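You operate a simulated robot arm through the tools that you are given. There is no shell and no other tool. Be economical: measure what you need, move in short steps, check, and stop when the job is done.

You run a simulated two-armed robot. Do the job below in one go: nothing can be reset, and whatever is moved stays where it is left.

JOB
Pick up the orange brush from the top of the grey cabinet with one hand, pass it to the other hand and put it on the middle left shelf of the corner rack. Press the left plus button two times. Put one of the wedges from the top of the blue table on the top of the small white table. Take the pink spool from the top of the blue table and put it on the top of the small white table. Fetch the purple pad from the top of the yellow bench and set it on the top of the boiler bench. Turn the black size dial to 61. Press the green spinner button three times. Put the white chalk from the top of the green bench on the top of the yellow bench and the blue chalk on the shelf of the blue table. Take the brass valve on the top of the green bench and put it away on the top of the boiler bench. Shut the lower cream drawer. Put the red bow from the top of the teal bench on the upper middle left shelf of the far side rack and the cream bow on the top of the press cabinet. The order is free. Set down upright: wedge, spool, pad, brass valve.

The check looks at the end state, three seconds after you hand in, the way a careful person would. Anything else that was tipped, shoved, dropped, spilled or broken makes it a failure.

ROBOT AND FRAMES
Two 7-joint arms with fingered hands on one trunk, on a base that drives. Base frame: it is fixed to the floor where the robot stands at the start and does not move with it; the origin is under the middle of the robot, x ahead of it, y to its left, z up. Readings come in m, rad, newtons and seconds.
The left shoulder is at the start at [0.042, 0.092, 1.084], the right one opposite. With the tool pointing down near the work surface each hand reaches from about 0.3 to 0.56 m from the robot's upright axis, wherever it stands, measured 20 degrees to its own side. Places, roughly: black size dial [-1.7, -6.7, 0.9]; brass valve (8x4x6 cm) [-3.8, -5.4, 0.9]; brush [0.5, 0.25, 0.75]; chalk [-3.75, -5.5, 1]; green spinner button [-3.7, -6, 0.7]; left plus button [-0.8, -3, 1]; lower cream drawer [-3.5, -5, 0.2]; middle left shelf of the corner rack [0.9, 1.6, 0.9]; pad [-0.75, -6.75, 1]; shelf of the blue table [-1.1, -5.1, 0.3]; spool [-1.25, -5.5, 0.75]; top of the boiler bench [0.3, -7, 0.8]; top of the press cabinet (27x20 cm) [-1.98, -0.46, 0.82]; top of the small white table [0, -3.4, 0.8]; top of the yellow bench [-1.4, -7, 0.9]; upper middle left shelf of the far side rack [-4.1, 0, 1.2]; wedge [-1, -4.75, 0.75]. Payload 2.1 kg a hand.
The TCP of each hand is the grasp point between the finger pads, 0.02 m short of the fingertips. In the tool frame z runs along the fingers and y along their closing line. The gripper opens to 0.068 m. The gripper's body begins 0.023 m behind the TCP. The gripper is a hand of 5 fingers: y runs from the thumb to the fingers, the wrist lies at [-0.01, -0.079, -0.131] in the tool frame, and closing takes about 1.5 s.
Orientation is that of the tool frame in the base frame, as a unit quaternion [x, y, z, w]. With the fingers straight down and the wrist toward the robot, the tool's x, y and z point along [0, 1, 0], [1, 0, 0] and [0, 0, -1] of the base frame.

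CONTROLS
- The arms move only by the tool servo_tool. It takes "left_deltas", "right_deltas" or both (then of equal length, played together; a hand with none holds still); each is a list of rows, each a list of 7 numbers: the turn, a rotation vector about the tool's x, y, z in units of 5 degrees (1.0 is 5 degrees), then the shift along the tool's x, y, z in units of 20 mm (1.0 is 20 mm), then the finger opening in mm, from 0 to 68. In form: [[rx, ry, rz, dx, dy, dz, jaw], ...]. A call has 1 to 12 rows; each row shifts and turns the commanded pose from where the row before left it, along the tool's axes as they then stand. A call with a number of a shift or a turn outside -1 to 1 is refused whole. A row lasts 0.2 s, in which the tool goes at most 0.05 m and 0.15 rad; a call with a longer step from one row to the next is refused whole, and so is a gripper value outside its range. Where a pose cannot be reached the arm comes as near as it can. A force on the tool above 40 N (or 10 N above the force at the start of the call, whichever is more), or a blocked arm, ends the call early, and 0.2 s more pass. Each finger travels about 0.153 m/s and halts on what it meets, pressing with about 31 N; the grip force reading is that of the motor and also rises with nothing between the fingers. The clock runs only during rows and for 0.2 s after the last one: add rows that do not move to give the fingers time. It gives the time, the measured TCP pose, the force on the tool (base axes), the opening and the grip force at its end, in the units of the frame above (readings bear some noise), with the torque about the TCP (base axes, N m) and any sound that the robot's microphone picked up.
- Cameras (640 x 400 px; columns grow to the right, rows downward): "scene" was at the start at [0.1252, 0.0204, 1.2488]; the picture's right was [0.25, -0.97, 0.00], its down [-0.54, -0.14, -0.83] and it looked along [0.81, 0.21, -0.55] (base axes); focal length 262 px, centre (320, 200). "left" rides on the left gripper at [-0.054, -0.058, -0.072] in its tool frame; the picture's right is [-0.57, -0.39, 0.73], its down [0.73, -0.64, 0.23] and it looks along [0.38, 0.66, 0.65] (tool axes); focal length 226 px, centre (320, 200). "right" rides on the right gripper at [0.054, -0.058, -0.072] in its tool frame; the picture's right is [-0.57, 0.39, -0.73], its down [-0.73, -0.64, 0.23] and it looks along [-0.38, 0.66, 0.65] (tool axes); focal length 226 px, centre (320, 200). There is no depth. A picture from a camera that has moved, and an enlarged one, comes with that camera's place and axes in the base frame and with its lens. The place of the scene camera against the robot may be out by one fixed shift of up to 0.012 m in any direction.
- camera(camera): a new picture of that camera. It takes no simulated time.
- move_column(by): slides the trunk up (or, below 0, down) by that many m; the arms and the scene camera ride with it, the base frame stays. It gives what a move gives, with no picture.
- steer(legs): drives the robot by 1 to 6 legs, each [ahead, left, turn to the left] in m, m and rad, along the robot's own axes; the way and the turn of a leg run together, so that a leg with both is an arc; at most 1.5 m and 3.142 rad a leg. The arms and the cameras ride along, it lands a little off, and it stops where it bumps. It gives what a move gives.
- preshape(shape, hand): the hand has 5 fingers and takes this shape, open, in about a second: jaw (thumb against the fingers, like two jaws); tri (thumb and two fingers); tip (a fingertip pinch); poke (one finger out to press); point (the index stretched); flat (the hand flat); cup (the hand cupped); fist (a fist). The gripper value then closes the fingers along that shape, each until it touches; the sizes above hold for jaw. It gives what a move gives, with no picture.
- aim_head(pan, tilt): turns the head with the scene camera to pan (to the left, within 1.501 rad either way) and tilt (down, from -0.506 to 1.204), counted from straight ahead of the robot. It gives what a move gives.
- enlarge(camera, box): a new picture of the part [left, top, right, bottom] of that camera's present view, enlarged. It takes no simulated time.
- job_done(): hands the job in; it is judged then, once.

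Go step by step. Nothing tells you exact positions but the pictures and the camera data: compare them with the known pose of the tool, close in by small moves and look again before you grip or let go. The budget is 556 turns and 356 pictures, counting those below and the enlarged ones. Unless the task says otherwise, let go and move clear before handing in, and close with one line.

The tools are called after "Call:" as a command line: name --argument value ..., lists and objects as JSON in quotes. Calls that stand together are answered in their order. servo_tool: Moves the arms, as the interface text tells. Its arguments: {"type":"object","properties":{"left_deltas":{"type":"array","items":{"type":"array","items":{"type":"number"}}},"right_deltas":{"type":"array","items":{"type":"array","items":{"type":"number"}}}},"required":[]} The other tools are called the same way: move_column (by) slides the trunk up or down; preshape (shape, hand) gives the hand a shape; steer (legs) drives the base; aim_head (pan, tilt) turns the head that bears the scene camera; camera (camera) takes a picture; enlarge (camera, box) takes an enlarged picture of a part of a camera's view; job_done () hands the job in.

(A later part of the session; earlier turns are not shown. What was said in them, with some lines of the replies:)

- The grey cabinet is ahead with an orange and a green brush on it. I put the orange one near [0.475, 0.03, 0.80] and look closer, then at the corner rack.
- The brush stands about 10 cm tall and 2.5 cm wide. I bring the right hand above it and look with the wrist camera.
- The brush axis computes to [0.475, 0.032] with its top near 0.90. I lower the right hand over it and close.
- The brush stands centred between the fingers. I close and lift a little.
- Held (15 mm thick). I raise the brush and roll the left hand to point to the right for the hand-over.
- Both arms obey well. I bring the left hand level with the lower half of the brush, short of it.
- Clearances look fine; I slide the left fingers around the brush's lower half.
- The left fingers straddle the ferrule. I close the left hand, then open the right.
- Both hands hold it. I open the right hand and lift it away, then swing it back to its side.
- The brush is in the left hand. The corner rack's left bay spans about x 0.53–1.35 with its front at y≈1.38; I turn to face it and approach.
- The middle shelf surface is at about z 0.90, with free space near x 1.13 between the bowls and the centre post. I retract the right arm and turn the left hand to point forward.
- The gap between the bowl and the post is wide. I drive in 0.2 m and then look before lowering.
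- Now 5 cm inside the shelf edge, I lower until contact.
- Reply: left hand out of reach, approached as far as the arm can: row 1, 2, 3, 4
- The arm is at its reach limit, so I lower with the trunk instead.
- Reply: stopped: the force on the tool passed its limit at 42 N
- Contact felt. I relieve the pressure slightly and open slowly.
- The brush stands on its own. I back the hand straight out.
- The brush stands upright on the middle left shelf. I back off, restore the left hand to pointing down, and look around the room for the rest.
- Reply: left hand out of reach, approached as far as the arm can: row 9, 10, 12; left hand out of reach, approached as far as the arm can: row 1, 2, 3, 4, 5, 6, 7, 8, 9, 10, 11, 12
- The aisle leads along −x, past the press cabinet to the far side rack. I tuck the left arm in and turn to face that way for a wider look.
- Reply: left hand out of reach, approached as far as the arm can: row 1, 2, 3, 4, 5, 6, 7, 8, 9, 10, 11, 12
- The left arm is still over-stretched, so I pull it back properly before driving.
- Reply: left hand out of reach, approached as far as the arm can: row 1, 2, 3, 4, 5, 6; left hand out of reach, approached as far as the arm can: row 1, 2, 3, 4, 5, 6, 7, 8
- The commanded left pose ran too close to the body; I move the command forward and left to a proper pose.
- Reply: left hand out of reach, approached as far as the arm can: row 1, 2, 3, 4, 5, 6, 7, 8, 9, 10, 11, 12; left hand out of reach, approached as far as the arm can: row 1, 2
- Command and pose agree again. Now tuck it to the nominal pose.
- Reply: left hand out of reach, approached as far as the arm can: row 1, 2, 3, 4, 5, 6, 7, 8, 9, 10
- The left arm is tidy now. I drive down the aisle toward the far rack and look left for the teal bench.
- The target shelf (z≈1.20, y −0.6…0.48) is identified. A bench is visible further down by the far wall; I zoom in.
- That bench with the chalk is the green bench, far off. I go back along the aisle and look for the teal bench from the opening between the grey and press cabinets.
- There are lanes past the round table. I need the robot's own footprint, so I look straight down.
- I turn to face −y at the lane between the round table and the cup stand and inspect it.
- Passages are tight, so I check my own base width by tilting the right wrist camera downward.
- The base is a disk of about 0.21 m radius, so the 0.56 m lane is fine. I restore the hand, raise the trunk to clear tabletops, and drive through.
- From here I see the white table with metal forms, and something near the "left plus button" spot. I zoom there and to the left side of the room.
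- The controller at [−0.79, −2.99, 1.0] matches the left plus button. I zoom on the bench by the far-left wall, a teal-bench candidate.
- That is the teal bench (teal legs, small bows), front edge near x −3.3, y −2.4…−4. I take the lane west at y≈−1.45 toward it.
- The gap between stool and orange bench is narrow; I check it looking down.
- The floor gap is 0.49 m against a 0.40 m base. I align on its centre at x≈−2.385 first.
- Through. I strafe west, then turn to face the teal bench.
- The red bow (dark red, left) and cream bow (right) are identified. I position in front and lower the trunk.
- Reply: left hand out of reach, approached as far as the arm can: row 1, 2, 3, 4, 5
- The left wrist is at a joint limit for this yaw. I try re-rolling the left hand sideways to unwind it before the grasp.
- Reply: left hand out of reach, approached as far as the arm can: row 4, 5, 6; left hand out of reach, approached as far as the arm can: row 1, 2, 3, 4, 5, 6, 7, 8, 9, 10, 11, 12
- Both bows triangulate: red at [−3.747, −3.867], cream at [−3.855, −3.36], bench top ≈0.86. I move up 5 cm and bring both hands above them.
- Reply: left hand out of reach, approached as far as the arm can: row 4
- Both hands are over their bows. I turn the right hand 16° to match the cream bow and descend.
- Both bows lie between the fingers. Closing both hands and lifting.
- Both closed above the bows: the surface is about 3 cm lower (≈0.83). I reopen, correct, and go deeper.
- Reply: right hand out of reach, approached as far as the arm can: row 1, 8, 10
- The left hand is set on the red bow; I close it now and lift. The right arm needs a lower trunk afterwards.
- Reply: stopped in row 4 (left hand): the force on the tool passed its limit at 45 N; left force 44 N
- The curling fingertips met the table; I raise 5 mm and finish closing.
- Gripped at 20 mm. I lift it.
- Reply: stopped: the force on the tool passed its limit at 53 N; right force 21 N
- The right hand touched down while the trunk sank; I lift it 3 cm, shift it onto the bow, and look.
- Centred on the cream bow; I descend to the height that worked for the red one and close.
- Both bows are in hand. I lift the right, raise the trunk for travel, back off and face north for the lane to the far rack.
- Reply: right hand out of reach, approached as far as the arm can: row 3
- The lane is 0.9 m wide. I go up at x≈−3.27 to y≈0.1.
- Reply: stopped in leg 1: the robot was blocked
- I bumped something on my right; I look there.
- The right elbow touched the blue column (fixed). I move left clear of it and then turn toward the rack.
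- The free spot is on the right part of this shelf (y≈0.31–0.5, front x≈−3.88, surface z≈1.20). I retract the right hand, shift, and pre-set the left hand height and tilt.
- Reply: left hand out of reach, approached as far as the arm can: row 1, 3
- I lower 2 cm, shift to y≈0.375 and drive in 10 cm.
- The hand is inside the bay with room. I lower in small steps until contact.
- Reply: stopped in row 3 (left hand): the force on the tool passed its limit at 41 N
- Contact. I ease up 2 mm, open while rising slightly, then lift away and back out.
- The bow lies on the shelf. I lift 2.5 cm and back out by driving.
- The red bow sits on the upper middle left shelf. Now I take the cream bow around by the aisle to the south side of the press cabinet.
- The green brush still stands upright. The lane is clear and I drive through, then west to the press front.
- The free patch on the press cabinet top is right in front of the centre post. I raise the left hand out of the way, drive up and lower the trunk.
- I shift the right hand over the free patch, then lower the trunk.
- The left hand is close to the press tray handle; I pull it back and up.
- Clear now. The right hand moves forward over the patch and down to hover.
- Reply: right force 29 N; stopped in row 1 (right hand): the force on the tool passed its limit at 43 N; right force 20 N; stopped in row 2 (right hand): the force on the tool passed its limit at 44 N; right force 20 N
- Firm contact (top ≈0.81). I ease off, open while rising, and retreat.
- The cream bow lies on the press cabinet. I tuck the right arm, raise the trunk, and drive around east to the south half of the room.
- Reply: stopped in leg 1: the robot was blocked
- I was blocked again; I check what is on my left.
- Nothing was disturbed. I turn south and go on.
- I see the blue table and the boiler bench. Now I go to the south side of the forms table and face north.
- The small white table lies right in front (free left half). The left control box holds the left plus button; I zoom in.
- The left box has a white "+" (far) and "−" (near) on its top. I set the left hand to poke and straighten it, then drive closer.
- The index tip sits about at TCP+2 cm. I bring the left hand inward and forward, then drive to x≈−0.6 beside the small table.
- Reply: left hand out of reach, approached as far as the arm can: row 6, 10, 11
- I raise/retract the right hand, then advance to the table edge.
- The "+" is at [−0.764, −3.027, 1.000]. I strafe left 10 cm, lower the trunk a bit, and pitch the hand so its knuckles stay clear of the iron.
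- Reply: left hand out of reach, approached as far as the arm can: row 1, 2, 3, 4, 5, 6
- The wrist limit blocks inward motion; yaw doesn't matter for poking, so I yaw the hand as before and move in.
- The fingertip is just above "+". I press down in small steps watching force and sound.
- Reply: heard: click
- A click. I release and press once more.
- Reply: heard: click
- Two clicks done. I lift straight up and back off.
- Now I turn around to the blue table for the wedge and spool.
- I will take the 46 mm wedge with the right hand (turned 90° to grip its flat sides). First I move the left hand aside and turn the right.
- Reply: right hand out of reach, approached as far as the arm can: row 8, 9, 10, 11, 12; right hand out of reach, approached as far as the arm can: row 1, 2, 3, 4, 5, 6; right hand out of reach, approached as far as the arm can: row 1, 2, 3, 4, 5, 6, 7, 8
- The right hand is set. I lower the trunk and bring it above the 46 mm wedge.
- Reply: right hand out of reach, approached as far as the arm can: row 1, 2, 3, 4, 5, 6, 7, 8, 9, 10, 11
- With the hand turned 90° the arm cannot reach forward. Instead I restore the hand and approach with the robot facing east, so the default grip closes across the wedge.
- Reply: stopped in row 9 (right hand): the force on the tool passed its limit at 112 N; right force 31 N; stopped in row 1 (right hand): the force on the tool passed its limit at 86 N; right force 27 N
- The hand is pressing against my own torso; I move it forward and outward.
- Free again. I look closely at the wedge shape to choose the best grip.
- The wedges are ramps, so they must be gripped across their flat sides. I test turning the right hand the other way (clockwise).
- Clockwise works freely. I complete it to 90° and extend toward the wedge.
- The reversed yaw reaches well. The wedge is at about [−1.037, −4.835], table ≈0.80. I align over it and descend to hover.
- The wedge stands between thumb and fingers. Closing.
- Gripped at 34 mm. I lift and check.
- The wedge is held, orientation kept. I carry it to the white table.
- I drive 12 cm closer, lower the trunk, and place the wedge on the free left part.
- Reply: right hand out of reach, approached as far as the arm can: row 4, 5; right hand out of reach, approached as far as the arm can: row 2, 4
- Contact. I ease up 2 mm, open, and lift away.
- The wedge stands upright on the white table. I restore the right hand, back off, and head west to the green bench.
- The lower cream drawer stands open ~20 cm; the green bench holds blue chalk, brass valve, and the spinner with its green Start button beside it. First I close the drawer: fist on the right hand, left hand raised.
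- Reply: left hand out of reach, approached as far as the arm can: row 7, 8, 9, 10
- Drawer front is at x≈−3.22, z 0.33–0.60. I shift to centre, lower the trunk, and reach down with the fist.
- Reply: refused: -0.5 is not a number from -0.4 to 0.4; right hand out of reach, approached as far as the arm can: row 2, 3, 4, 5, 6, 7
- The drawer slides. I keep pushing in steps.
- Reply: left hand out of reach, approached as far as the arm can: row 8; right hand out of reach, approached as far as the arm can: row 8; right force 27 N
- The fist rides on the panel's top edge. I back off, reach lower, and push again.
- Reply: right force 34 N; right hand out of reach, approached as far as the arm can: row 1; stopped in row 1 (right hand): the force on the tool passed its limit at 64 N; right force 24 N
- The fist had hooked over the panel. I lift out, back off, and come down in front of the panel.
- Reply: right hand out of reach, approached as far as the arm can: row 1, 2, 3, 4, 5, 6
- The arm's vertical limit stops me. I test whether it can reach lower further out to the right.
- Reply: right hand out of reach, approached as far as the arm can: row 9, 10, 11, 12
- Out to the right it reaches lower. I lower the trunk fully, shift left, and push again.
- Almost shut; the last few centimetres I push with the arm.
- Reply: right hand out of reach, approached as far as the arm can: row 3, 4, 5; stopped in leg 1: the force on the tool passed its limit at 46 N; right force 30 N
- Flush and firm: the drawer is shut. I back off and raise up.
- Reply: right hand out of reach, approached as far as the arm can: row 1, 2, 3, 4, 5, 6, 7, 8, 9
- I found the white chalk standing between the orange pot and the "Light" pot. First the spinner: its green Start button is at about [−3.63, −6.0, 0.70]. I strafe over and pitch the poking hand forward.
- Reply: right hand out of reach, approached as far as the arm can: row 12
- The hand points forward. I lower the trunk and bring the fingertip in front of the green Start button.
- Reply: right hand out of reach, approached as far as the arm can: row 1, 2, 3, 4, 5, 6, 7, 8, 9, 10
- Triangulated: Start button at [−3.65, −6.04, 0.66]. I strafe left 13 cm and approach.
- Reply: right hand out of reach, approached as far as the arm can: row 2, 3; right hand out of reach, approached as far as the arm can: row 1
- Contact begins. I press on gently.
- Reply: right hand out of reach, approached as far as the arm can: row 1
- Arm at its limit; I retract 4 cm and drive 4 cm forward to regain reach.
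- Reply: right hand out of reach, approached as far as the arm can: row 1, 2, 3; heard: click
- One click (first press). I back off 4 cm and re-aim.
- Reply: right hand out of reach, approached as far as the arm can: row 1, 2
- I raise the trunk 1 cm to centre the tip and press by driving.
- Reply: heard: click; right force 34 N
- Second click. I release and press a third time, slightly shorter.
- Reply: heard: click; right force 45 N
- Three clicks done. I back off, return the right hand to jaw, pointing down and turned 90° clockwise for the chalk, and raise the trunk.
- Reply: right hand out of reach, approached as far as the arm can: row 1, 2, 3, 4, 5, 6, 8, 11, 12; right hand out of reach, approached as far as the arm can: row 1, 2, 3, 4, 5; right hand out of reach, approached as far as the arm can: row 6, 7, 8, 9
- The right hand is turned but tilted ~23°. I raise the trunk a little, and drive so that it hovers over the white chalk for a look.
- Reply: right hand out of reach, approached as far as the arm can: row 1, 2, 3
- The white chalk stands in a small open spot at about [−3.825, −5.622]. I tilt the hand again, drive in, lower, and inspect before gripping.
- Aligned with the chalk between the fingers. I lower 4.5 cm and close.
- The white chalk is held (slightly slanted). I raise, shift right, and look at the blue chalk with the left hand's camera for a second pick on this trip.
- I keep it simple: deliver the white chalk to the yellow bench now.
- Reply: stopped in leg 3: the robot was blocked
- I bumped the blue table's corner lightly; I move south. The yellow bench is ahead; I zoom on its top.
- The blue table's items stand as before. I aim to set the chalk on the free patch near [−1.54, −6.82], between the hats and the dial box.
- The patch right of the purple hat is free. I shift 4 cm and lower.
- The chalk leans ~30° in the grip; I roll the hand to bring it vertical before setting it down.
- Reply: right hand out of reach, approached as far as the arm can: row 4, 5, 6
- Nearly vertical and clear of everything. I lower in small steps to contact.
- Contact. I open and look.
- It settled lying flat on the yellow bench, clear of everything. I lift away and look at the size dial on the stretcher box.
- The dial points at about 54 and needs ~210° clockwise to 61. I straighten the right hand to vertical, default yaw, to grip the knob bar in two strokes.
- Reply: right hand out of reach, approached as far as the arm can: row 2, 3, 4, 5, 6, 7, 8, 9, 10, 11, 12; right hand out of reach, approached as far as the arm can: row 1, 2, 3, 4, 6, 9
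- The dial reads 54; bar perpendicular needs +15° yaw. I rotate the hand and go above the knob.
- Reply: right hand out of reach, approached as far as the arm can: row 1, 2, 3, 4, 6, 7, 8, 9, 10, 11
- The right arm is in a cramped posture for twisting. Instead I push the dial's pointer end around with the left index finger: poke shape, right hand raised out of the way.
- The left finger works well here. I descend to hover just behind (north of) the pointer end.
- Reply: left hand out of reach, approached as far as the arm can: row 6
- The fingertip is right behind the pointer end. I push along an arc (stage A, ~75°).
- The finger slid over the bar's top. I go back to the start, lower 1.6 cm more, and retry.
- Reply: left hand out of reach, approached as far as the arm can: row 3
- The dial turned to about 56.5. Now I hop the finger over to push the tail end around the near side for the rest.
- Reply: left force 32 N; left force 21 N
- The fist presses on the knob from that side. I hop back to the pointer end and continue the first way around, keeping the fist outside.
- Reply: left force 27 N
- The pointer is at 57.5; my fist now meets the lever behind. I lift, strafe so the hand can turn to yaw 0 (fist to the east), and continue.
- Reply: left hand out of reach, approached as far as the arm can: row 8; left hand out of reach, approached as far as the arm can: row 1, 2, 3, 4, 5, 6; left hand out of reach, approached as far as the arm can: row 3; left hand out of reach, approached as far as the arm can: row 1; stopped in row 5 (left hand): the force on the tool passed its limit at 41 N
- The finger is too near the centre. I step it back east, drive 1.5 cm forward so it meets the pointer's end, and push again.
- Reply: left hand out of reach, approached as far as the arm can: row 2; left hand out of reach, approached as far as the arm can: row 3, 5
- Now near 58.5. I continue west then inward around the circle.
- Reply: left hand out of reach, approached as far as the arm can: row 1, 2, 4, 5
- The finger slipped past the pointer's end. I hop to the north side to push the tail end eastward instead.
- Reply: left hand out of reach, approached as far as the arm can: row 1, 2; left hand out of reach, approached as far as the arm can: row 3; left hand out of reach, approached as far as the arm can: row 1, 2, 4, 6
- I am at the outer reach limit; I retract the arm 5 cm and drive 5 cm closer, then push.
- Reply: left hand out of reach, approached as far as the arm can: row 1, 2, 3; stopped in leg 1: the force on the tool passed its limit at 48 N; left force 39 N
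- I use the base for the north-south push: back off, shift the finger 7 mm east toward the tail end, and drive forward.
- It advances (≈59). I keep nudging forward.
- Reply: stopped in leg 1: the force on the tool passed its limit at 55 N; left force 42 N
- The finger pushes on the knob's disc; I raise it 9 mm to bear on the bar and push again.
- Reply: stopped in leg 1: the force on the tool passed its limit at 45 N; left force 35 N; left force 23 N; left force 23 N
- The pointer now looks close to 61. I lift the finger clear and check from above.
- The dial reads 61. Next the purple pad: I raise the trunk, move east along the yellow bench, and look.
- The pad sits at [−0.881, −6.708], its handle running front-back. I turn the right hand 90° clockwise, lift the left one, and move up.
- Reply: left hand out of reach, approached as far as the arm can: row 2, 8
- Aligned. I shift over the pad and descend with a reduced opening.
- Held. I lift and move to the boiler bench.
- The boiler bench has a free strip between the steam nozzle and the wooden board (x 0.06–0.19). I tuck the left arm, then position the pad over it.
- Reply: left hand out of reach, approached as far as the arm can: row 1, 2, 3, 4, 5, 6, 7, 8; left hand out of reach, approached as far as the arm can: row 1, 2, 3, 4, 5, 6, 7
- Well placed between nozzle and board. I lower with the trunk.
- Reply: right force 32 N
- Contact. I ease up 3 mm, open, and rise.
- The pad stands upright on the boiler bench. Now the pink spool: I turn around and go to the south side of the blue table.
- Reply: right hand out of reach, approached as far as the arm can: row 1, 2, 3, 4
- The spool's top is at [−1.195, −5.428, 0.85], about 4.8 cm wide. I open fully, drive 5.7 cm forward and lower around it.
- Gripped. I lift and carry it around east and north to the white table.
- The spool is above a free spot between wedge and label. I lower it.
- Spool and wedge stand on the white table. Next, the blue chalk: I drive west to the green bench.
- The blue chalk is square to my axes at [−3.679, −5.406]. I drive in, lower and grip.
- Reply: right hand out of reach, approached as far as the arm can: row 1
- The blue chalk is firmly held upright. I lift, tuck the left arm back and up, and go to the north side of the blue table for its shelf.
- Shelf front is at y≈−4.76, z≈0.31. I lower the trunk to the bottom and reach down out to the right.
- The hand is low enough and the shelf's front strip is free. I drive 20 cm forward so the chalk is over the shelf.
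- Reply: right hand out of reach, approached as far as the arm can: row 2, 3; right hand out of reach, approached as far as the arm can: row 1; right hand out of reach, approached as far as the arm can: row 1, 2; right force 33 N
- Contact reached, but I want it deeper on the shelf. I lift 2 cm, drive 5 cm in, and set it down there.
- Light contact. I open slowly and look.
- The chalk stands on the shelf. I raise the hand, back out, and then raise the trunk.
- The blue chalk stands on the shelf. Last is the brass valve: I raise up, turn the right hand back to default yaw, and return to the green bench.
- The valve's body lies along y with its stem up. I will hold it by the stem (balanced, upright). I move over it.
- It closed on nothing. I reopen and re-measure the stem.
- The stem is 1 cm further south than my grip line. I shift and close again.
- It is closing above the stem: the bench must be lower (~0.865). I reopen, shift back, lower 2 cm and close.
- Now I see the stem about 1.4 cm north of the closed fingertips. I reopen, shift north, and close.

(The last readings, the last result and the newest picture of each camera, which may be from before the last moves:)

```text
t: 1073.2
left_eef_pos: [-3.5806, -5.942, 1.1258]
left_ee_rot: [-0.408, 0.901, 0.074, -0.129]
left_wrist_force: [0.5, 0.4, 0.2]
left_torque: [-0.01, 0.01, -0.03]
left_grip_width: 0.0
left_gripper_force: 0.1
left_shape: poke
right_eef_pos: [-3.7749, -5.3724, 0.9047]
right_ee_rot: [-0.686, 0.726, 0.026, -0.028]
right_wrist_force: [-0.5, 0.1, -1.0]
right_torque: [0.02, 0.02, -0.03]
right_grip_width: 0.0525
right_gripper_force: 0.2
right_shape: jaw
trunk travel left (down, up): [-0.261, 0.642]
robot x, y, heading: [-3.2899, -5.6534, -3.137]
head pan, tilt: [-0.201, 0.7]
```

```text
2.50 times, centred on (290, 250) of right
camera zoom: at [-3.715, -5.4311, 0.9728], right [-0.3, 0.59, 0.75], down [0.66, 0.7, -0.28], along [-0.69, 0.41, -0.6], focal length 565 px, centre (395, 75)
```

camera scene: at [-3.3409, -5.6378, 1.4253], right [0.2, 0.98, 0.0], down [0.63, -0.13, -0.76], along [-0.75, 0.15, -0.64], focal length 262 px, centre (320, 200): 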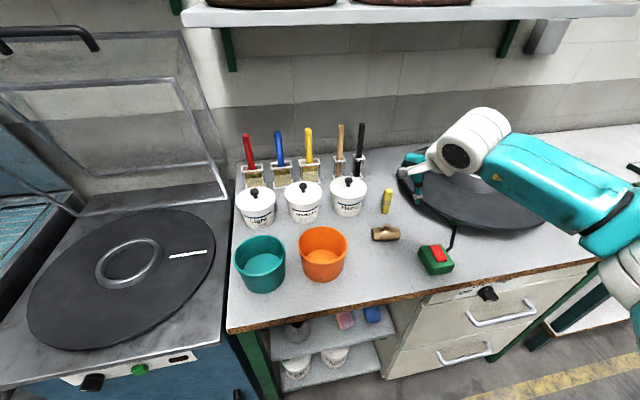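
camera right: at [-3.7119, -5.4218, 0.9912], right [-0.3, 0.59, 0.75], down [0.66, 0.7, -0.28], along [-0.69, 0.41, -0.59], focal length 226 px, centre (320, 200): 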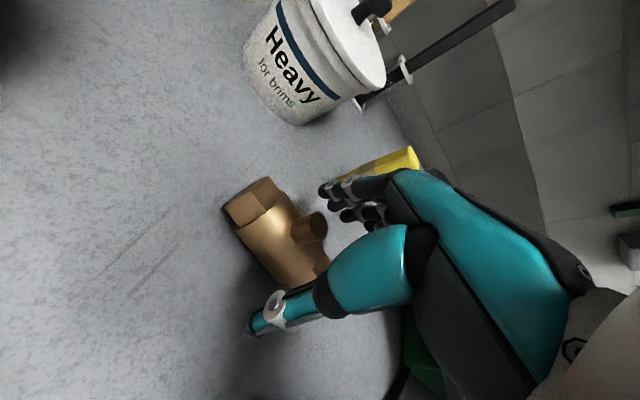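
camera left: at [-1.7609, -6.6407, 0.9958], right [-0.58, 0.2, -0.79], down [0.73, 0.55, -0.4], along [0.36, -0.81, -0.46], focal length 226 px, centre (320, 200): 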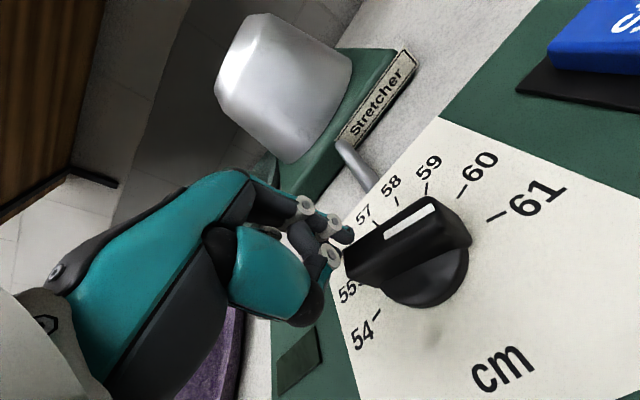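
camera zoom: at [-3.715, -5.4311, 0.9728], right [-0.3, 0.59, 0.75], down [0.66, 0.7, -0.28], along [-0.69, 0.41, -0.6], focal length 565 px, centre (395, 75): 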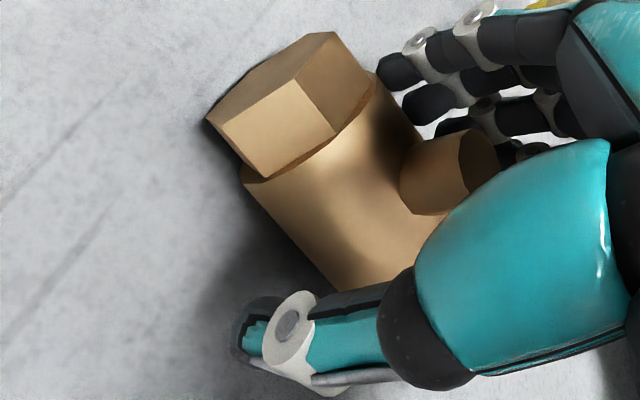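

Nicely centred on the body now. I close fully.

Call:
servo_tool --right_deltas '[[0, 0, 0, 0, 0, 0, 44], [0, 0, 0, 0, 0, 0, 38], [0, 0, 0, 0, 0, 0, 30], [0, 0, 0, 0, 0, 0, 15], [0, 0, 0, 0, 0, 0, 0], [0, 0, 0, 0, 0, 0, 0], [0, 0, 0, 0, 0, 0, 0]]'

Call:
camera --camera "right"

```text
t: 1074.8
left_eef_pos: [-3.5799, -5.9412, 1.1258]
left_ee_rot: [-0.407, 0.901, 0.074, -0.129]
left_wrist_force: [1.0, -1.1, -0.1]
left_torque: [0.01, 0.04, 0.0]
left_grip_width: 0.0
left_gripper_force: 0.0
left_shape: poke
right_eef_pos: [-3.7758, -5.372, 0.9043]
right_ee_rot: [-0.686, 0.726, 0.026, -0.028]
right_wrist_force: [-0.7, -1.0, -0.2]
right_torque: [0.04, -0.02, 0.01]
right_grip_width: 0.0269
right_gripper_force: 31.3
right_shape: jaw
trunk travel left (down, up): [-0.261, 0.642]
robot x, y, heading: [-3.2878, -5.6543, -3.135]
head pan, tilt: [-0.201, 0.7]
```

```text
32 pictures are left
camera right: at [-3.715, -5.431, 0.9727], right [-0.3, 0.59, 0.75], down [0.66, 0.7, -0.28], along [-0.69, 0.41, -0.6], focal length 226 px, centre (320, 200)
```

right: 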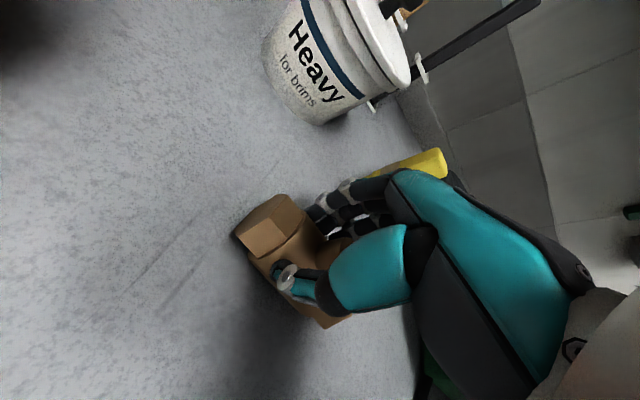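

Gripped (27 mm). I lift gently and check.

Call:
move_column --by 0.06

Call:
camera --camera "right"

Call:
enlarge --camera "scene" --box '[330, 130, 490, 250]'

```text
t: 1075.8
left_eef_pos: [-3.5804, -5.941, 1.1866]
left_ee_rot: [-0.408, 0.901, 0.074, -0.129]
left_wrist_force: [-0.2, 0.4, 0.3]
left_torque: [0.02, -0.02, 0.01]
left_grip_width: 0.0
left_gripper_force: 0.0
left_shape: poke
right_eef_pos: [-3.7756, -5.3721, 0.9634]
right_ee_rot: [-0.687, 0.726, 0.026, -0.028]
right_wrist_force: [0.1, 1.0, -2.1]
right_torque: [-0.01, -0.01, 0.04]
right_grip_width: 0.0261
right_gripper_force: 31.0
right_shape: jaw
trunk travel left (down, up): [-0.321, 0.582]
robot x, y, heading: [-3.2876, -5.6505, -3.137]
head pan, tilt: [-0.201, 0.7]
```

```text
31 pictures are left
camera right: at [-3.7151, -5.431, 1.0324], right [-0.3, 0.59, 0.75], down [0.66, 0.7, -0.28], along [-0.69, 0.41, -0.6], focal length 226 px, centre (320, 200)
```

right: 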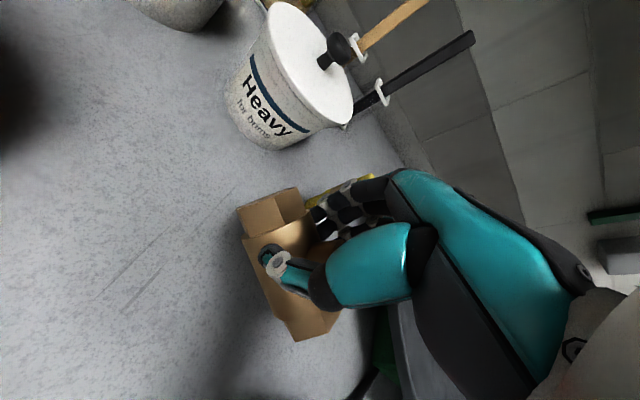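

```text
3.33 times, centred on (410, 190) of scene
camera zoom: at [-3.4115, -5.6378, 1.2352], right [0.2, 0.98, 0.0], down [0.63, -0.13, -0.76], along [-0.75, 0.15, -0.64], focal length 873 px, centre (20, 233)
```

zoom: 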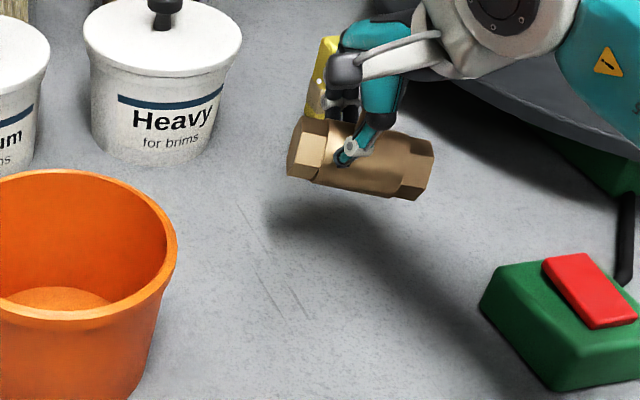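

The valve is held, stem up. I raise and carry it east to the boiler bench.

Call:
move_column --by 0.26

Call:
steer --legs '[[-0.55, 0, 0], [0, 0, 1.567], [0.42, 0, 0], [0, 1.4, 0], [0, 1.2, 0]]'

Call:
camera --camera "right"

```text
t: 1078.4
left_eef_pos: [-3.5796, -5.9411, 1.445]
left_ee_rot: [-0.407, 0.901, 0.075, -0.129]
left_wrist_force: [0.4, 0.1, -1.1]
left_torque: [-0.01, -0.04, -0.05]
left_grip_width: 0.0
left_gripper_force: 0.0
left_shape: poke
right_eef_pos: [-3.7761, -5.3723, 1.2239]
right_ee_rot: [-0.686, 0.727, 0.027, -0.028]
right_wrist_force: [0.2, -0.2, -2.4]
right_torque: [-0.02, 0.02, -0.01]
right_grip_width: 0.026
right_gripper_force: 31.3
right_shape: jaw
trunk travel left (down, up): [-0.581, 0.322]
robot x, y, heading: [-3.2876, -5.6547, -3.138]
head pan, tilt: [-0.201, 0.7]
```

```text
t: 1099.9
left_eef_pos: [0.176, -6.2948, 1.4456]
left_ee_rot: [0.931, -0.333, 0.041, 0.143]
left_wrist_force: [0.2, 0.3, -0.1]
left_torque: [0.01, -0.03, 0.01]
left_grip_width: 0.0002
left_gripper_force: 0.0
left_shape: poke
right_eef_pos: [-0.3859, -6.5122, 1.2247]
right_ee_rot: [0.999, -0.009, 0.001, 0.038]
right_wrist_force: [0.2, 0.6, -1.3]
right_torque: [0.01, -0.03, 0.02]
right_grip_width: 0.0257
right_gripper_force: 31.1
right_shape: jaw
trunk travel left (down, up): [-0.581, 0.322]
robot x, y, heading: [-0.1224, -6.0159, -1.533]
head pan, tilt: [-0.201, 0.7]
```

```text
29 pictures are left
camera right: at [-0.3302, -6.4501, 1.2928], right [-0.58, -0.32, 0.75], down [-0.72, 0.63, -0.28], along [-0.39, -0.7, -0.6], focal length 226 px, centre (320, 200)
```

right: 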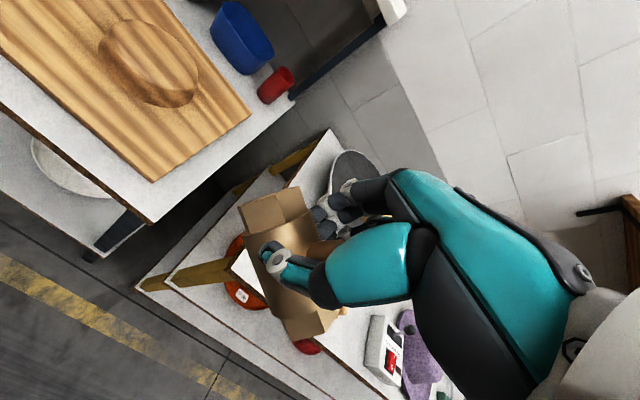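

Call:
steer --legs '[[0, 0, -0.038], [0, 1.05, 0], [0.22, 0, 0]]'

Call:
aim_head --pan -0.3 --tilt 0.75

Call:
camera --camera "scene"

Call:
camera --camera "right"

```text
t: 1106.9
left_eef_pos: [1.1909, -6.53, 1.446]
left_ee_rot: [0.924, -0.351, 0.039, 0.144]
left_wrist_force: [0.6, -0.1, 0.5]
left_torque: [0.0, 0.04, -0.02]
left_grip_width: 0.0
left_gripper_force: 0.1
left_shape: poke
right_eef_pos: [0.6231, -6.7238, 1.2239]
right_ee_rot: [0.999, -0.03, 0.002, 0.038]
right_wrist_force: [-1.1, 1.1, -2.9]
right_torque: [-0.03, -0.01, -0.01]
right_grip_width: 0.0257
right_gripper_force: 31.3
right_shape: jaw
trunk travel left (down, up): [-0.581, 0.322]
robot x, y, heading: [0.9019, -6.2362, -1.573]
head pan, tilt: [-0.201, 0.7]
```

```text
t: 1107.5
left_eef_pos: [1.1903, -6.5296, 1.4463]
left_ee_rot: [0.924, -0.352, 0.038, 0.144]
left_wrist_force: [-0.5, 0.9, 0.2]
left_torque: [0.0, 0.01, 0.0]
left_grip_width: 0.0
left_gripper_force: 0.0
left_shape: poke
right_eef_pos: [0.6208, -6.7229, 1.2242]
right_ee_rot: [0.999, -0.029, 0.002, 0.038]
right_wrist_force: [-0.7, -0.1, -3.3]
right_torque: [0.0, -0.02, 0.03]
right_grip_width: 0.0254
right_gripper_force: 31.1
right_shape: jaw
trunk travel left (down, up): [-0.581, 0.322]
robot x, y, heading: [0.905, -6.233, -1.578]
head pan, tilt: [-0.3, 0.75]
```

```text
28 pictures are left
camera scene: at [0.8786, -6.3321, 1.4923], right [-0.95, 0.3, 0.0], down [0.2, 0.65, -0.73], along [-0.22, -0.7, -0.68], focal length 262 px, centre (320, 200)
```

scene: 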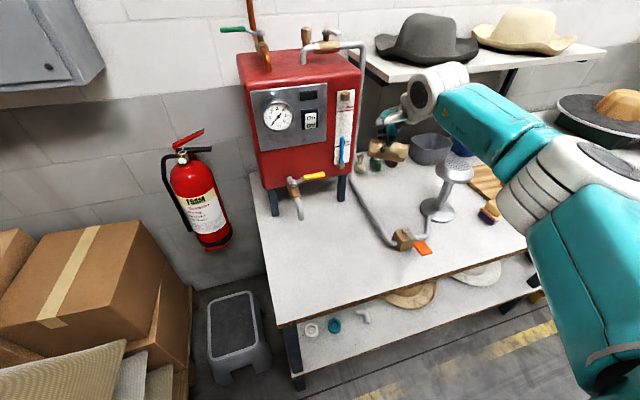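

```text
27 pictures are left
camera right: at [0.6794, -6.6635, 1.2927], right [-0.59, -0.3, 0.75], down [-0.69, 0.66, -0.28], along [-0.42, -0.69, -0.6], focal length 226 px, centre (320, 200)
```

right: 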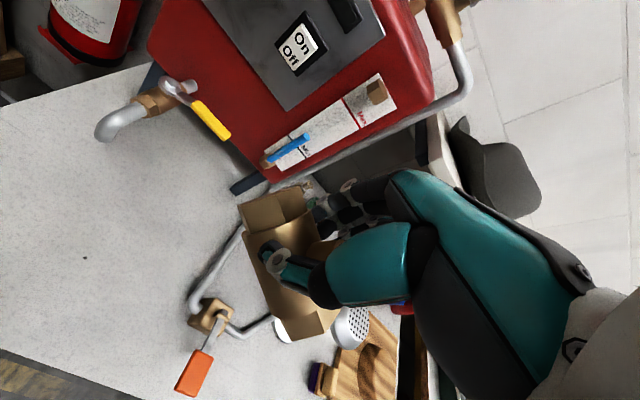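

I shift 5 cm left onto the free area and lower.

Call:
steer --legs '[[0, 0.06, 0]]'

Call:
move_column --by -0.32

Call:
camera --camera "right"

Call:
camera --camera "scene"

```text
t: 1108.5
left_eef_pos: [1.2515, -6.5303, 1.4462]
left_ee_rot: [0.924, -0.351, 0.039, 0.144]
left_wrist_force: [0.4, 0.4, 0.4]
left_torque: [-0.03, 0.01, -0.03]
left_grip_width: 0.0001
left_gripper_force: 0.1
left_shape: poke
right_eef_pos: [0.6828, -6.7229, 1.2253]
right_ee_rot: [0.999, -0.03, 0.0, 0.037]
right_wrist_force: [-0.3, -0.2, -3.0]
right_torque: [0.04, 0.01, -0.04]
right_grip_width: 0.0254
right_gripper_force: 31.0
right_shape: jaw
trunk travel left (down, up): [-0.581, 0.322]
robot x, y, heading: [0.9672, -6.2345, -1.574]
head pan, tilt: [-0.3, 0.75]
```

```text
t: 1111.7
left_eef_pos: [1.2517, -6.5294, 1.1258]
left_ee_rot: [0.924, -0.352, 0.039, 0.144]
left_wrist_force: [-0.6, 0.5, 0.3]
left_torque: [0.04, 0.02, -0.02]
left_grip_width: 0.0001
left_gripper_force: 0.0
left_shape: poke
right_eef_pos: [0.6816, -6.7229, 0.9056]
right_ee_rot: [0.999, -0.03, 0.001, 0.039]
right_wrist_force: [0.0, 0.3, -2.9]
right_torque: [0.0, -0.03, 0.01]
right_grip_width: 0.0255
right_gripper_force: 31.4
right_shape: jaw
trunk travel left (down, up): [-0.261, 0.642]
robot x, y, heading: [0.9631, -6.2355, -1.574]
head pan, tilt: [-0.3, 0.75]
```

```text
26 pictures are left
camera right: at [0.739, -6.6634, 0.9728], right [-0.59, -0.3, 0.75], down [-0.69, 0.66, -0.28], along [-0.42, -0.69, -0.6], focal length 226 px, centre (320, 200)
```

right: 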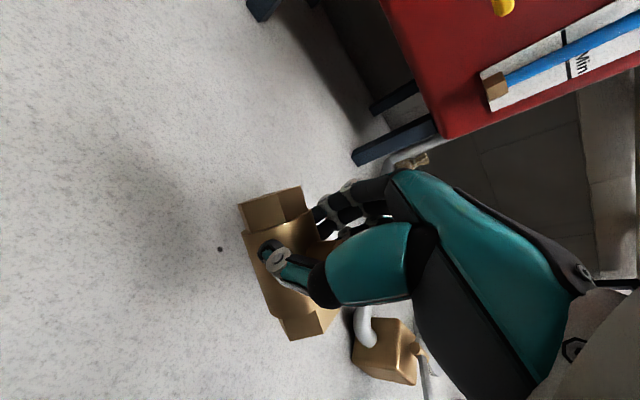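

```text
25 pictures are left
camera scene: at [0.9382, -6.3667, 1.1704], right [-0.95, 0.3, 0.0], down [0.2, 0.65, -0.73], along [-0.22, -0.7, -0.68], focal length 262 px, centre (320, 200)
```

scene: 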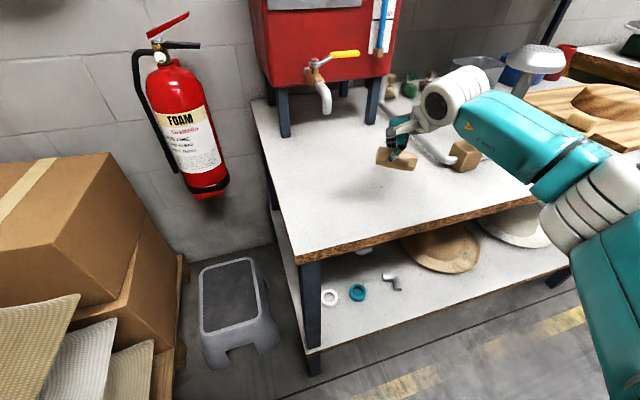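

I level the valve by rolling the hand ~12°, then lower.

Call:
servo_tool --right_deltas '[[0, -0.9, 0, 0, 0, 0, 0], [0, -0.9, 0, 0, 0, 0, 0], [0, -0.7, 0, 0, 0, 0, 0], [0, 0, 0, 0, 0, 0, 0]]'

Call:
move_column --by -0.03

Call:
enlarge --camera "scene" --box '[320, 90, 480, 210]'

```text
t: 1112.7
left_eef_pos: [1.2508, -6.5301, 1.1263]
left_ee_rot: [0.924, -0.351, 0.039, 0.145]
left_wrist_force: [0.3, 0.0, 0.1]
left_torque: [0.01, 0.0, -0.02]
left_grip_width: 0.0002
left_gripper_force: 0.0
left_shape: poke
right_eef_pos: [0.6803, -6.7231, 0.9039]
right_ee_rot: [0.993, -0.033, -0.108, 0.035]
right_wrist_force: [0.1, 0.3, -2.1]
right_torque: [-0.03, -0.02, 0.02]
right_grip_width: 0.0248
right_gripper_force: 31.3
right_shape: jaw
trunk travel left (down, up): [-0.261, 0.642]
robot x, y, heading: [0.9659, -6.2357, -1.573]
head pan, tilt: [-0.3, 0.75]
```

```text
t: 1113.4
left_eef_pos: [1.251, -6.5299, 1.0959]
left_ee_rot: [0.924, -0.352, 0.038, 0.144]
left_wrist_force: [-0.5, 0.4, -0.2]
left_torque: [0.0, -0.01, -0.02]
left_grip_width: 0.0002
left_gripper_force: 0.1
left_shape: poke
right_eef_pos: [0.6809, -6.722, 0.8739]
right_ee_rot: [0.993, -0.034, -0.107, 0.035]
right_wrist_force: [-0.3, -0.7, -2.3]
right_torque: [-0.02, 0.01, -0.02]
right_grip_width: 0.0235
right_gripper_force: 30.9
right_shape: jaw
trunk travel left (down, up): [-0.231, 0.672]
robot x, y, heading: [0.9645, -6.2363, -1.574]
head pan, tilt: [-0.3, 0.75]
```

```text
3.33 times, centred on (400, 150) of scene
camera zoom: at [0.9382, -6.3723, 1.1399], right [-0.95, 0.3, 0.0], down [0.2, 0.65, -0.73], along [-0.22, -0.7, -0.68], focal length 873 px, centre (53, 367)
```

zoom: 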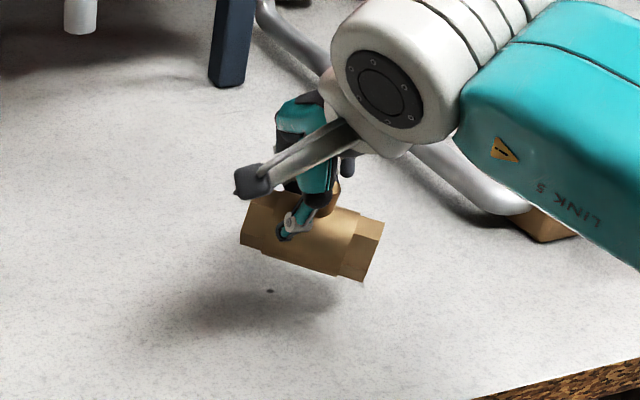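

The valve droops toward its west end; I lower it now so the bench levels it.

Call:
move_column --by -0.015

Call:
move_column --by -0.01

Call:
enlarge --camera "scene" --box '[320, 80, 480, 200]'

```text
t: 1114.0
left_eef_pos: [1.2509, -6.5286, 1.0812]
left_ee_rot: [0.924, -0.351, 0.038, 0.144]
left_wrist_force: [-0.1, 0.2, 0.0]
left_torque: [-0.04, 0.01, -0.01]
left_grip_width: 0.0
left_gripper_force: 0.1
left_shape: poke
right_eef_pos: [0.6799, -6.7228, 0.859]
right_ee_rot: [0.993, -0.033, -0.107, 0.036]
right_wrist_force: [-0.9, -0.1, -2.2]
right_torque: [0.0, -0.01, 0.0]
right_grip_width: 0.0235
right_gripper_force: 31.0
right_shape: jaw
trunk travel left (down, up): [-0.216, 0.687]
robot x, y, heading: [0.9656, -6.2346, -1.573]
head pan, tilt: [-0.3, 0.75]
```

```text
t: 1114.6
left_eef_pos: [1.251, -6.5288, 1.0723]
left_ee_rot: [0.924, -0.352, 0.038, 0.143]
left_wrist_force: [-0.5, 0.2, -0.1]
left_torque: [0.0, -0.01, 0.0]
left_grip_width: 0.0
left_gripper_force: 0.0
left_shape: poke
right_eef_pos: [0.6814, -6.7228, 0.8487]
right_ee_rot: [0.993, -0.035, -0.107, 0.034]
right_wrist_force: [0.4, 0.2, -2.3]
right_torque: [-0.04, 0.0, -0.02]
right_grip_width: 0.0236
right_gripper_force: 31.2
right_shape: jaw
trunk travel left (down, up): [-0.206, 0.697]
robot x, y, heading: [0.9637, -6.2357, -1.574]
head pan, tilt: [-0.3, 0.75]
```

```text
3.33 times, centred on (400, 140) of scene
camera zoom: at [0.9381, -6.3774, 1.1146], right [-0.95, 0.3, 0.0], down [0.2, 0.65, -0.73], along [-0.22, -0.7, -0.68], focal length 873 px, centre (53, 400)
```

zoom: 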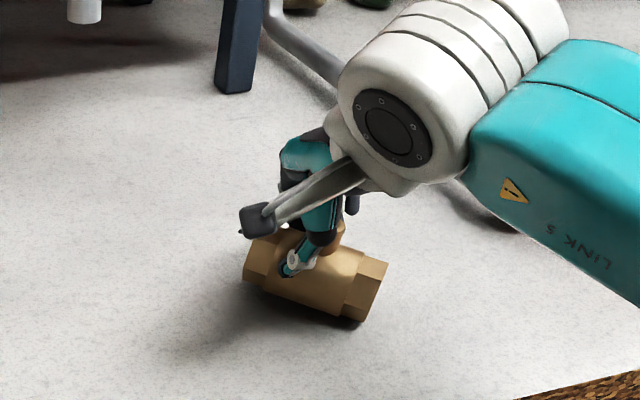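

Call:
move_column --by -0.008

Call:
move_column --by -0.006

```text
t: 1115.2
left_eef_pos: [1.2508, -6.5289, 1.0632]
left_ee_rot: [0.924, -0.352, 0.039, 0.143]
left_wrist_force: [-0.2, -0.2, -0.5]
left_torque: [-0.01, -0.03, 0.02]
left_grip_width: 0.0
left_gripper_force: 0.1
left_shape: poke
right_eef_pos: [0.6809, -6.721, 0.8429]
right_ee_rot: [0.993, -0.034, -0.108, 0.036]
right_wrist_force: [-1.8, -0.8, 7.1]
right_torque: [0.0, -0.05, 0.06]
right_grip_width: 0.0247
right_gripper_force: 30.6
right_shape: jaw
trunk travel left (down, up): [-0.198, 0.705]
robot x, y, heading: [0.9654, -6.2329, -1.576]
head pan, tilt: [-0.3, 0.75]
```

```text
t: 1115.7
left_eef_pos: [1.2516, -6.5273, 1.0579]
left_ee_rot: [0.924, -0.351, 0.038, 0.146]
left_wrist_force: [-0.3, 0.1, -0.7]
left_torque: [-0.01, 0.01, 0.0]
left_grip_width: 0.0
left_gripper_force: 0.1
left_shape: poke
right_eef_pos: [0.6814, -6.721, 0.8395]
right_ee_rot: [0.993, -0.035, -0.108, 0.039]
right_wrist_force: [-5.1, 0.8, 33.1]
right_torque: [-0.14, -0.11, 0.12]
right_grip_width: 0.0273
right_gripper_force: 31.6
right_shape: jaw
trunk travel left (down, up): [-0.192, 0.711]
robot x, y, heading: [0.9635, -6.2378, -1.573]
head pan, tilt: [-0.3, 0.75]
```

The west end touches. I roll the hand further to bring the east end down, then settle it.

Call:
servo_tool --right_deltas '[[0, 0, 0, 0, 0, -0.2, 0], [0, -0.9, 0, 0, 0, 0, 0], [0, -0.9, 0, 0, 0, 0, 0], [0, -0.9, 0, 0, 0, 0, 0], [0, -0.6, 0, 0, 0, 0, 0], [0, 0, 0, 0, 0, 0, 0]]'

Call:
enlarge --camera "scene" --box '[320, 80, 480, 200]'

```text
t: 1117.1
left_eef_pos: [1.252, -6.5271, 1.0571]
left_ee_rot: [0.924, -0.351, 0.037, 0.145]
left_wrist_force: [0.4, 0.4, -0.7]
left_torque: [0.02, 0.0, 0.01]
left_grip_width: 0.0
left_gripper_force: 0.0
left_shape: poke
right_eef_pos: [0.6845, -6.7214, 0.8392]
right_ee_rot: [0.967, -0.037, -0.249, 0.03]
right_wrist_force: [6.1, 6.3, 18.1]
right_torque: [0.24, -0.52, 0.13]
right_grip_width: 0.0264
right_gripper_force: 30.9
right_shape: jaw
trunk travel left (down, up): [-0.192, 0.711]
robot x, y, heading: [0.9658, -6.2371, -1.574]
head pan, tilt: [-0.3, 0.75]
```

```text
3.33 times, centred on (400, 140) of scene
camera zoom: at [0.9396, -6.3783, 1.1007], right [-0.95, 0.3, 0.0], down [0.2, 0.65, -0.73], along [-0.22, -0.7, -0.68], focal length 873 px, centre (53, 400)
```

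zoom: 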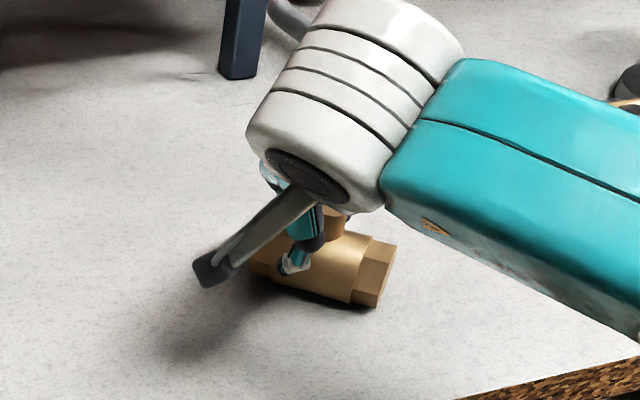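

Call:
camera --camera "right"

```text
21 pictures are left
camera right: at [0.7701, -6.6666, 0.8732], right [-0.16, -0.3, 0.94], down [-0.71, 0.69, 0.1], along [-0.68, -0.65, -0.33], focal length 226 px, centre (320, 200)
```

right: 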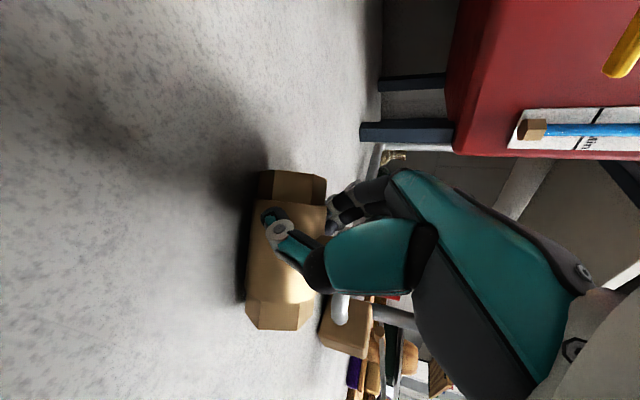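

In this view the valve's underside is level with the bench. I ease and open slowly.

Call:
servo_tool --right_deltas '[[0, 0, 0, 0, 0, 0, 28], [0, 0, 0, 0, 0, 0, 32], [0, 0, 0, 0, 0, 0, 38], [0, 0, 0, 0, 0, 0, 46], [0, 0, 0, 0, 0, 0, 56], [0, 0, 0, 0, 0, 0, 68], [0, 0, 0, 0, 0, 0, 68]]'

Call:
camera --camera "right"

Call:
enlarge --camera "scene" --box '[320, 80, 480, 200]'

```text
t: 1118.7
left_eef_pos: [1.2509, -6.5291, 1.0577]
left_ee_rot: [0.924, -0.352, 0.039, 0.144]
left_wrist_force: [0.1, -0.3, 0.1]
left_torque: [0.0, 0.0, -0.03]
left_grip_width: 0.0
left_gripper_force: 0.2
left_shape: poke
right_eef_pos: [0.6823, -6.7232, 0.8389]
right_ee_rot: [0.967, -0.039, -0.249, 0.03]
right_wrist_force: [-0.5, 0.5, 0.0]
right_torque: [0.01, 0.02, 0.0]
right_grip_width: 0.0681
right_gripper_force: 0.1
right_shape: jaw
trunk travel left (down, up): [-0.192, 0.711]
robot x, y, heading: [0.968, -6.2365, -1.572]
head pan, tilt: [-0.3, 0.75]
```

```text
20 pictures are left
camera right: at [0.7685, -6.6681, 0.8722], right [-0.17, -0.31, 0.94], down [-0.71, 0.69, 0.1], along [-0.68, -0.65, -0.33], focal length 226 px, centre (320, 200)
```

right: 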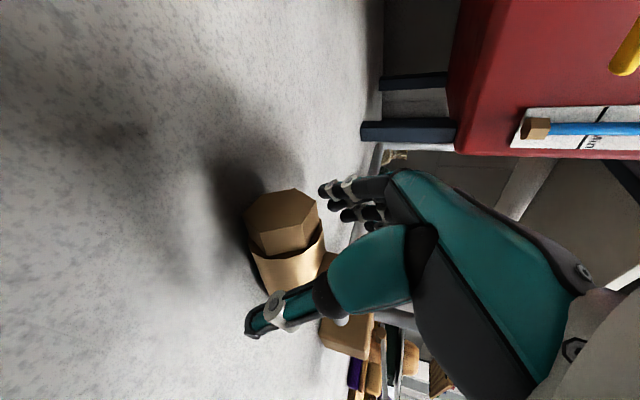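

```text
3.33 times, centred on (400, 140) of scene
camera zoom: at [0.9382, -6.3802, 1.1004], right [-0.95, 0.3, 0.0], down [0.2, 0.65, -0.73], along [-0.22, -0.7, -0.68], focal length 873 px, centre (53, 400)
```

zoom: 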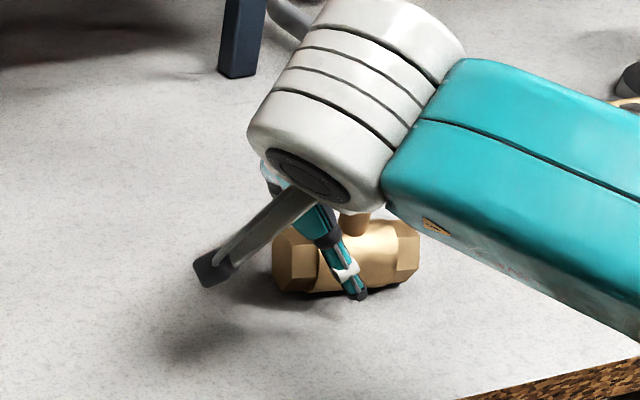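

The valve rests level with its stem up. I rise straight up and look.

Call:
move_column --by 0.05

Call:
move_column --by 0.2

Call:
steer --legs '[[-0.25, 0, 0]]'

Call:
camera --camera "scene"

```text
t: 1119.7
left_eef_pos: [1.2507, -6.5291, 1.1065]
left_ee_rot: [0.924, -0.352, 0.038, 0.144]
left_wrist_force: [-0.1, 0.5, 0.3]
left_torque: [0.0, 0.02, 0.02]
left_grip_width: 0.0001
left_gripper_force: 0.1
left_shape: poke
right_eef_pos: [0.6816, -6.7229, 0.8889]
right_ee_rot: [0.967, -0.039, -0.248, 0.03]
right_wrist_force: [-0.1, 0.1, 0.1]
right_torque: [-0.02, 0.0, 0.02]
right_grip_width: 0.0678
right_gripper_force: 0.0
right_shape: jaw
trunk travel left (down, up): [-0.242, 0.661]
robot x, y, heading: [0.9617, -6.2357, -1.577]
head pan, tilt: [-0.3, 0.75]
```

```text
t: 1121.8
left_eef_pos: [1.2506, -6.529, 1.307]
left_ee_rot: [0.924, -0.352, 0.039, 0.144]
left_wrist_force: [0.0, 0.2, -0.2]
left_torque: [0.03, -0.03, 0.02]
left_grip_width: 0.0
left_gripper_force: 0.1
left_shape: poke
right_eef_pos: [0.6812, -6.7236, 1.0892]
right_ee_rot: [0.967, -0.039, -0.249, 0.03]
right_wrist_force: [0.3, -0.3, -0.3]
right_torque: [-0.02, -0.01, -0.02]
right_grip_width: 0.0679
right_gripper_force: 0.0
right_shape: jaw
trunk travel left (down, up): [-0.442, 0.461]
robot x, y, heading: [0.966, -6.2381, -1.574]
head pan, tilt: [-0.3, 0.75]
```

```text
t: 1123.7
left_eef_pos: [1.2529, -6.2792, 1.3075]
left_ee_rot: [0.925, -0.35, 0.039, 0.144]
left_wrist_force: [-0.6, -0.6, 0.0]
left_torque: [0.01, 0.02, -0.04]
left_grip_width: 0.0
left_gripper_force: 0.2
left_shape: poke
right_eef_pos: [0.6827, -6.4741, 1.0904]
right_ee_rot: [0.967, -0.039, -0.249, 0.03]
right_wrist_force: [0.1, 0.2, -0.1]
right_torque: [-0.01, 0.0, -0.03]
right_grip_width: 0.0681
right_gripper_force: 0.0
right_shape: jaw
trunk travel left (down, up): [-0.442, 0.461]
robot x, y, heading: [0.9652, -5.9846, -1.575]
head pan, tilt: [-0.3, 0.75]
```

```text
18 pictures are left
camera scene: at [0.9392, -6.092, 1.3528], right [-0.95, 0.3, 0.0], down [0.2, 0.65, -0.73], along [-0.22, -0.7, -0.68], focal length 262 px, centre (320, 200)
```

scene: 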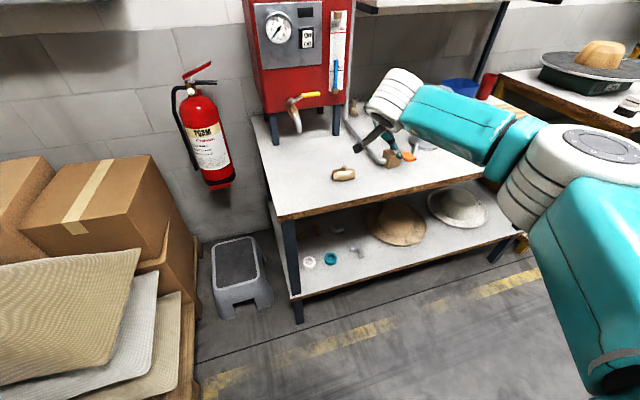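

Call:
enlarge --camera "scene" --box '[300, 140, 400, 200]'

```text
6.40 times, centred on (350, 170) of scene
camera zoom: at [0.9392, -6.092, 1.3528], right [-0.95, 0.3, 0.0], down [0.2, 0.65, -0.73], along [-0.22, -0.7, -0.68], focal length 1676 px, centre (128, 392)
```

zoom: 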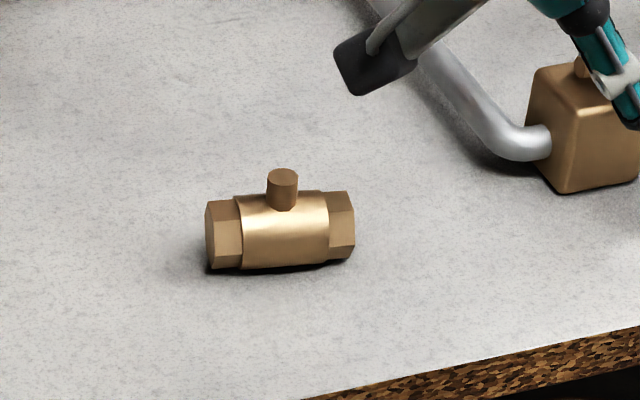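

The valve stands on the boiler bench with its stem up, both hands are clear, and every item on the list is done, so I hand in.

Call:
job_done

```text
The job is handed in.
```

I did every item on the list and handed the job in. Wedge, spool, pad and valve were set down upright; the white chalk tipped over as I let go and lies flat on the yellow bench. In the last close-up the dial pointed at 61.
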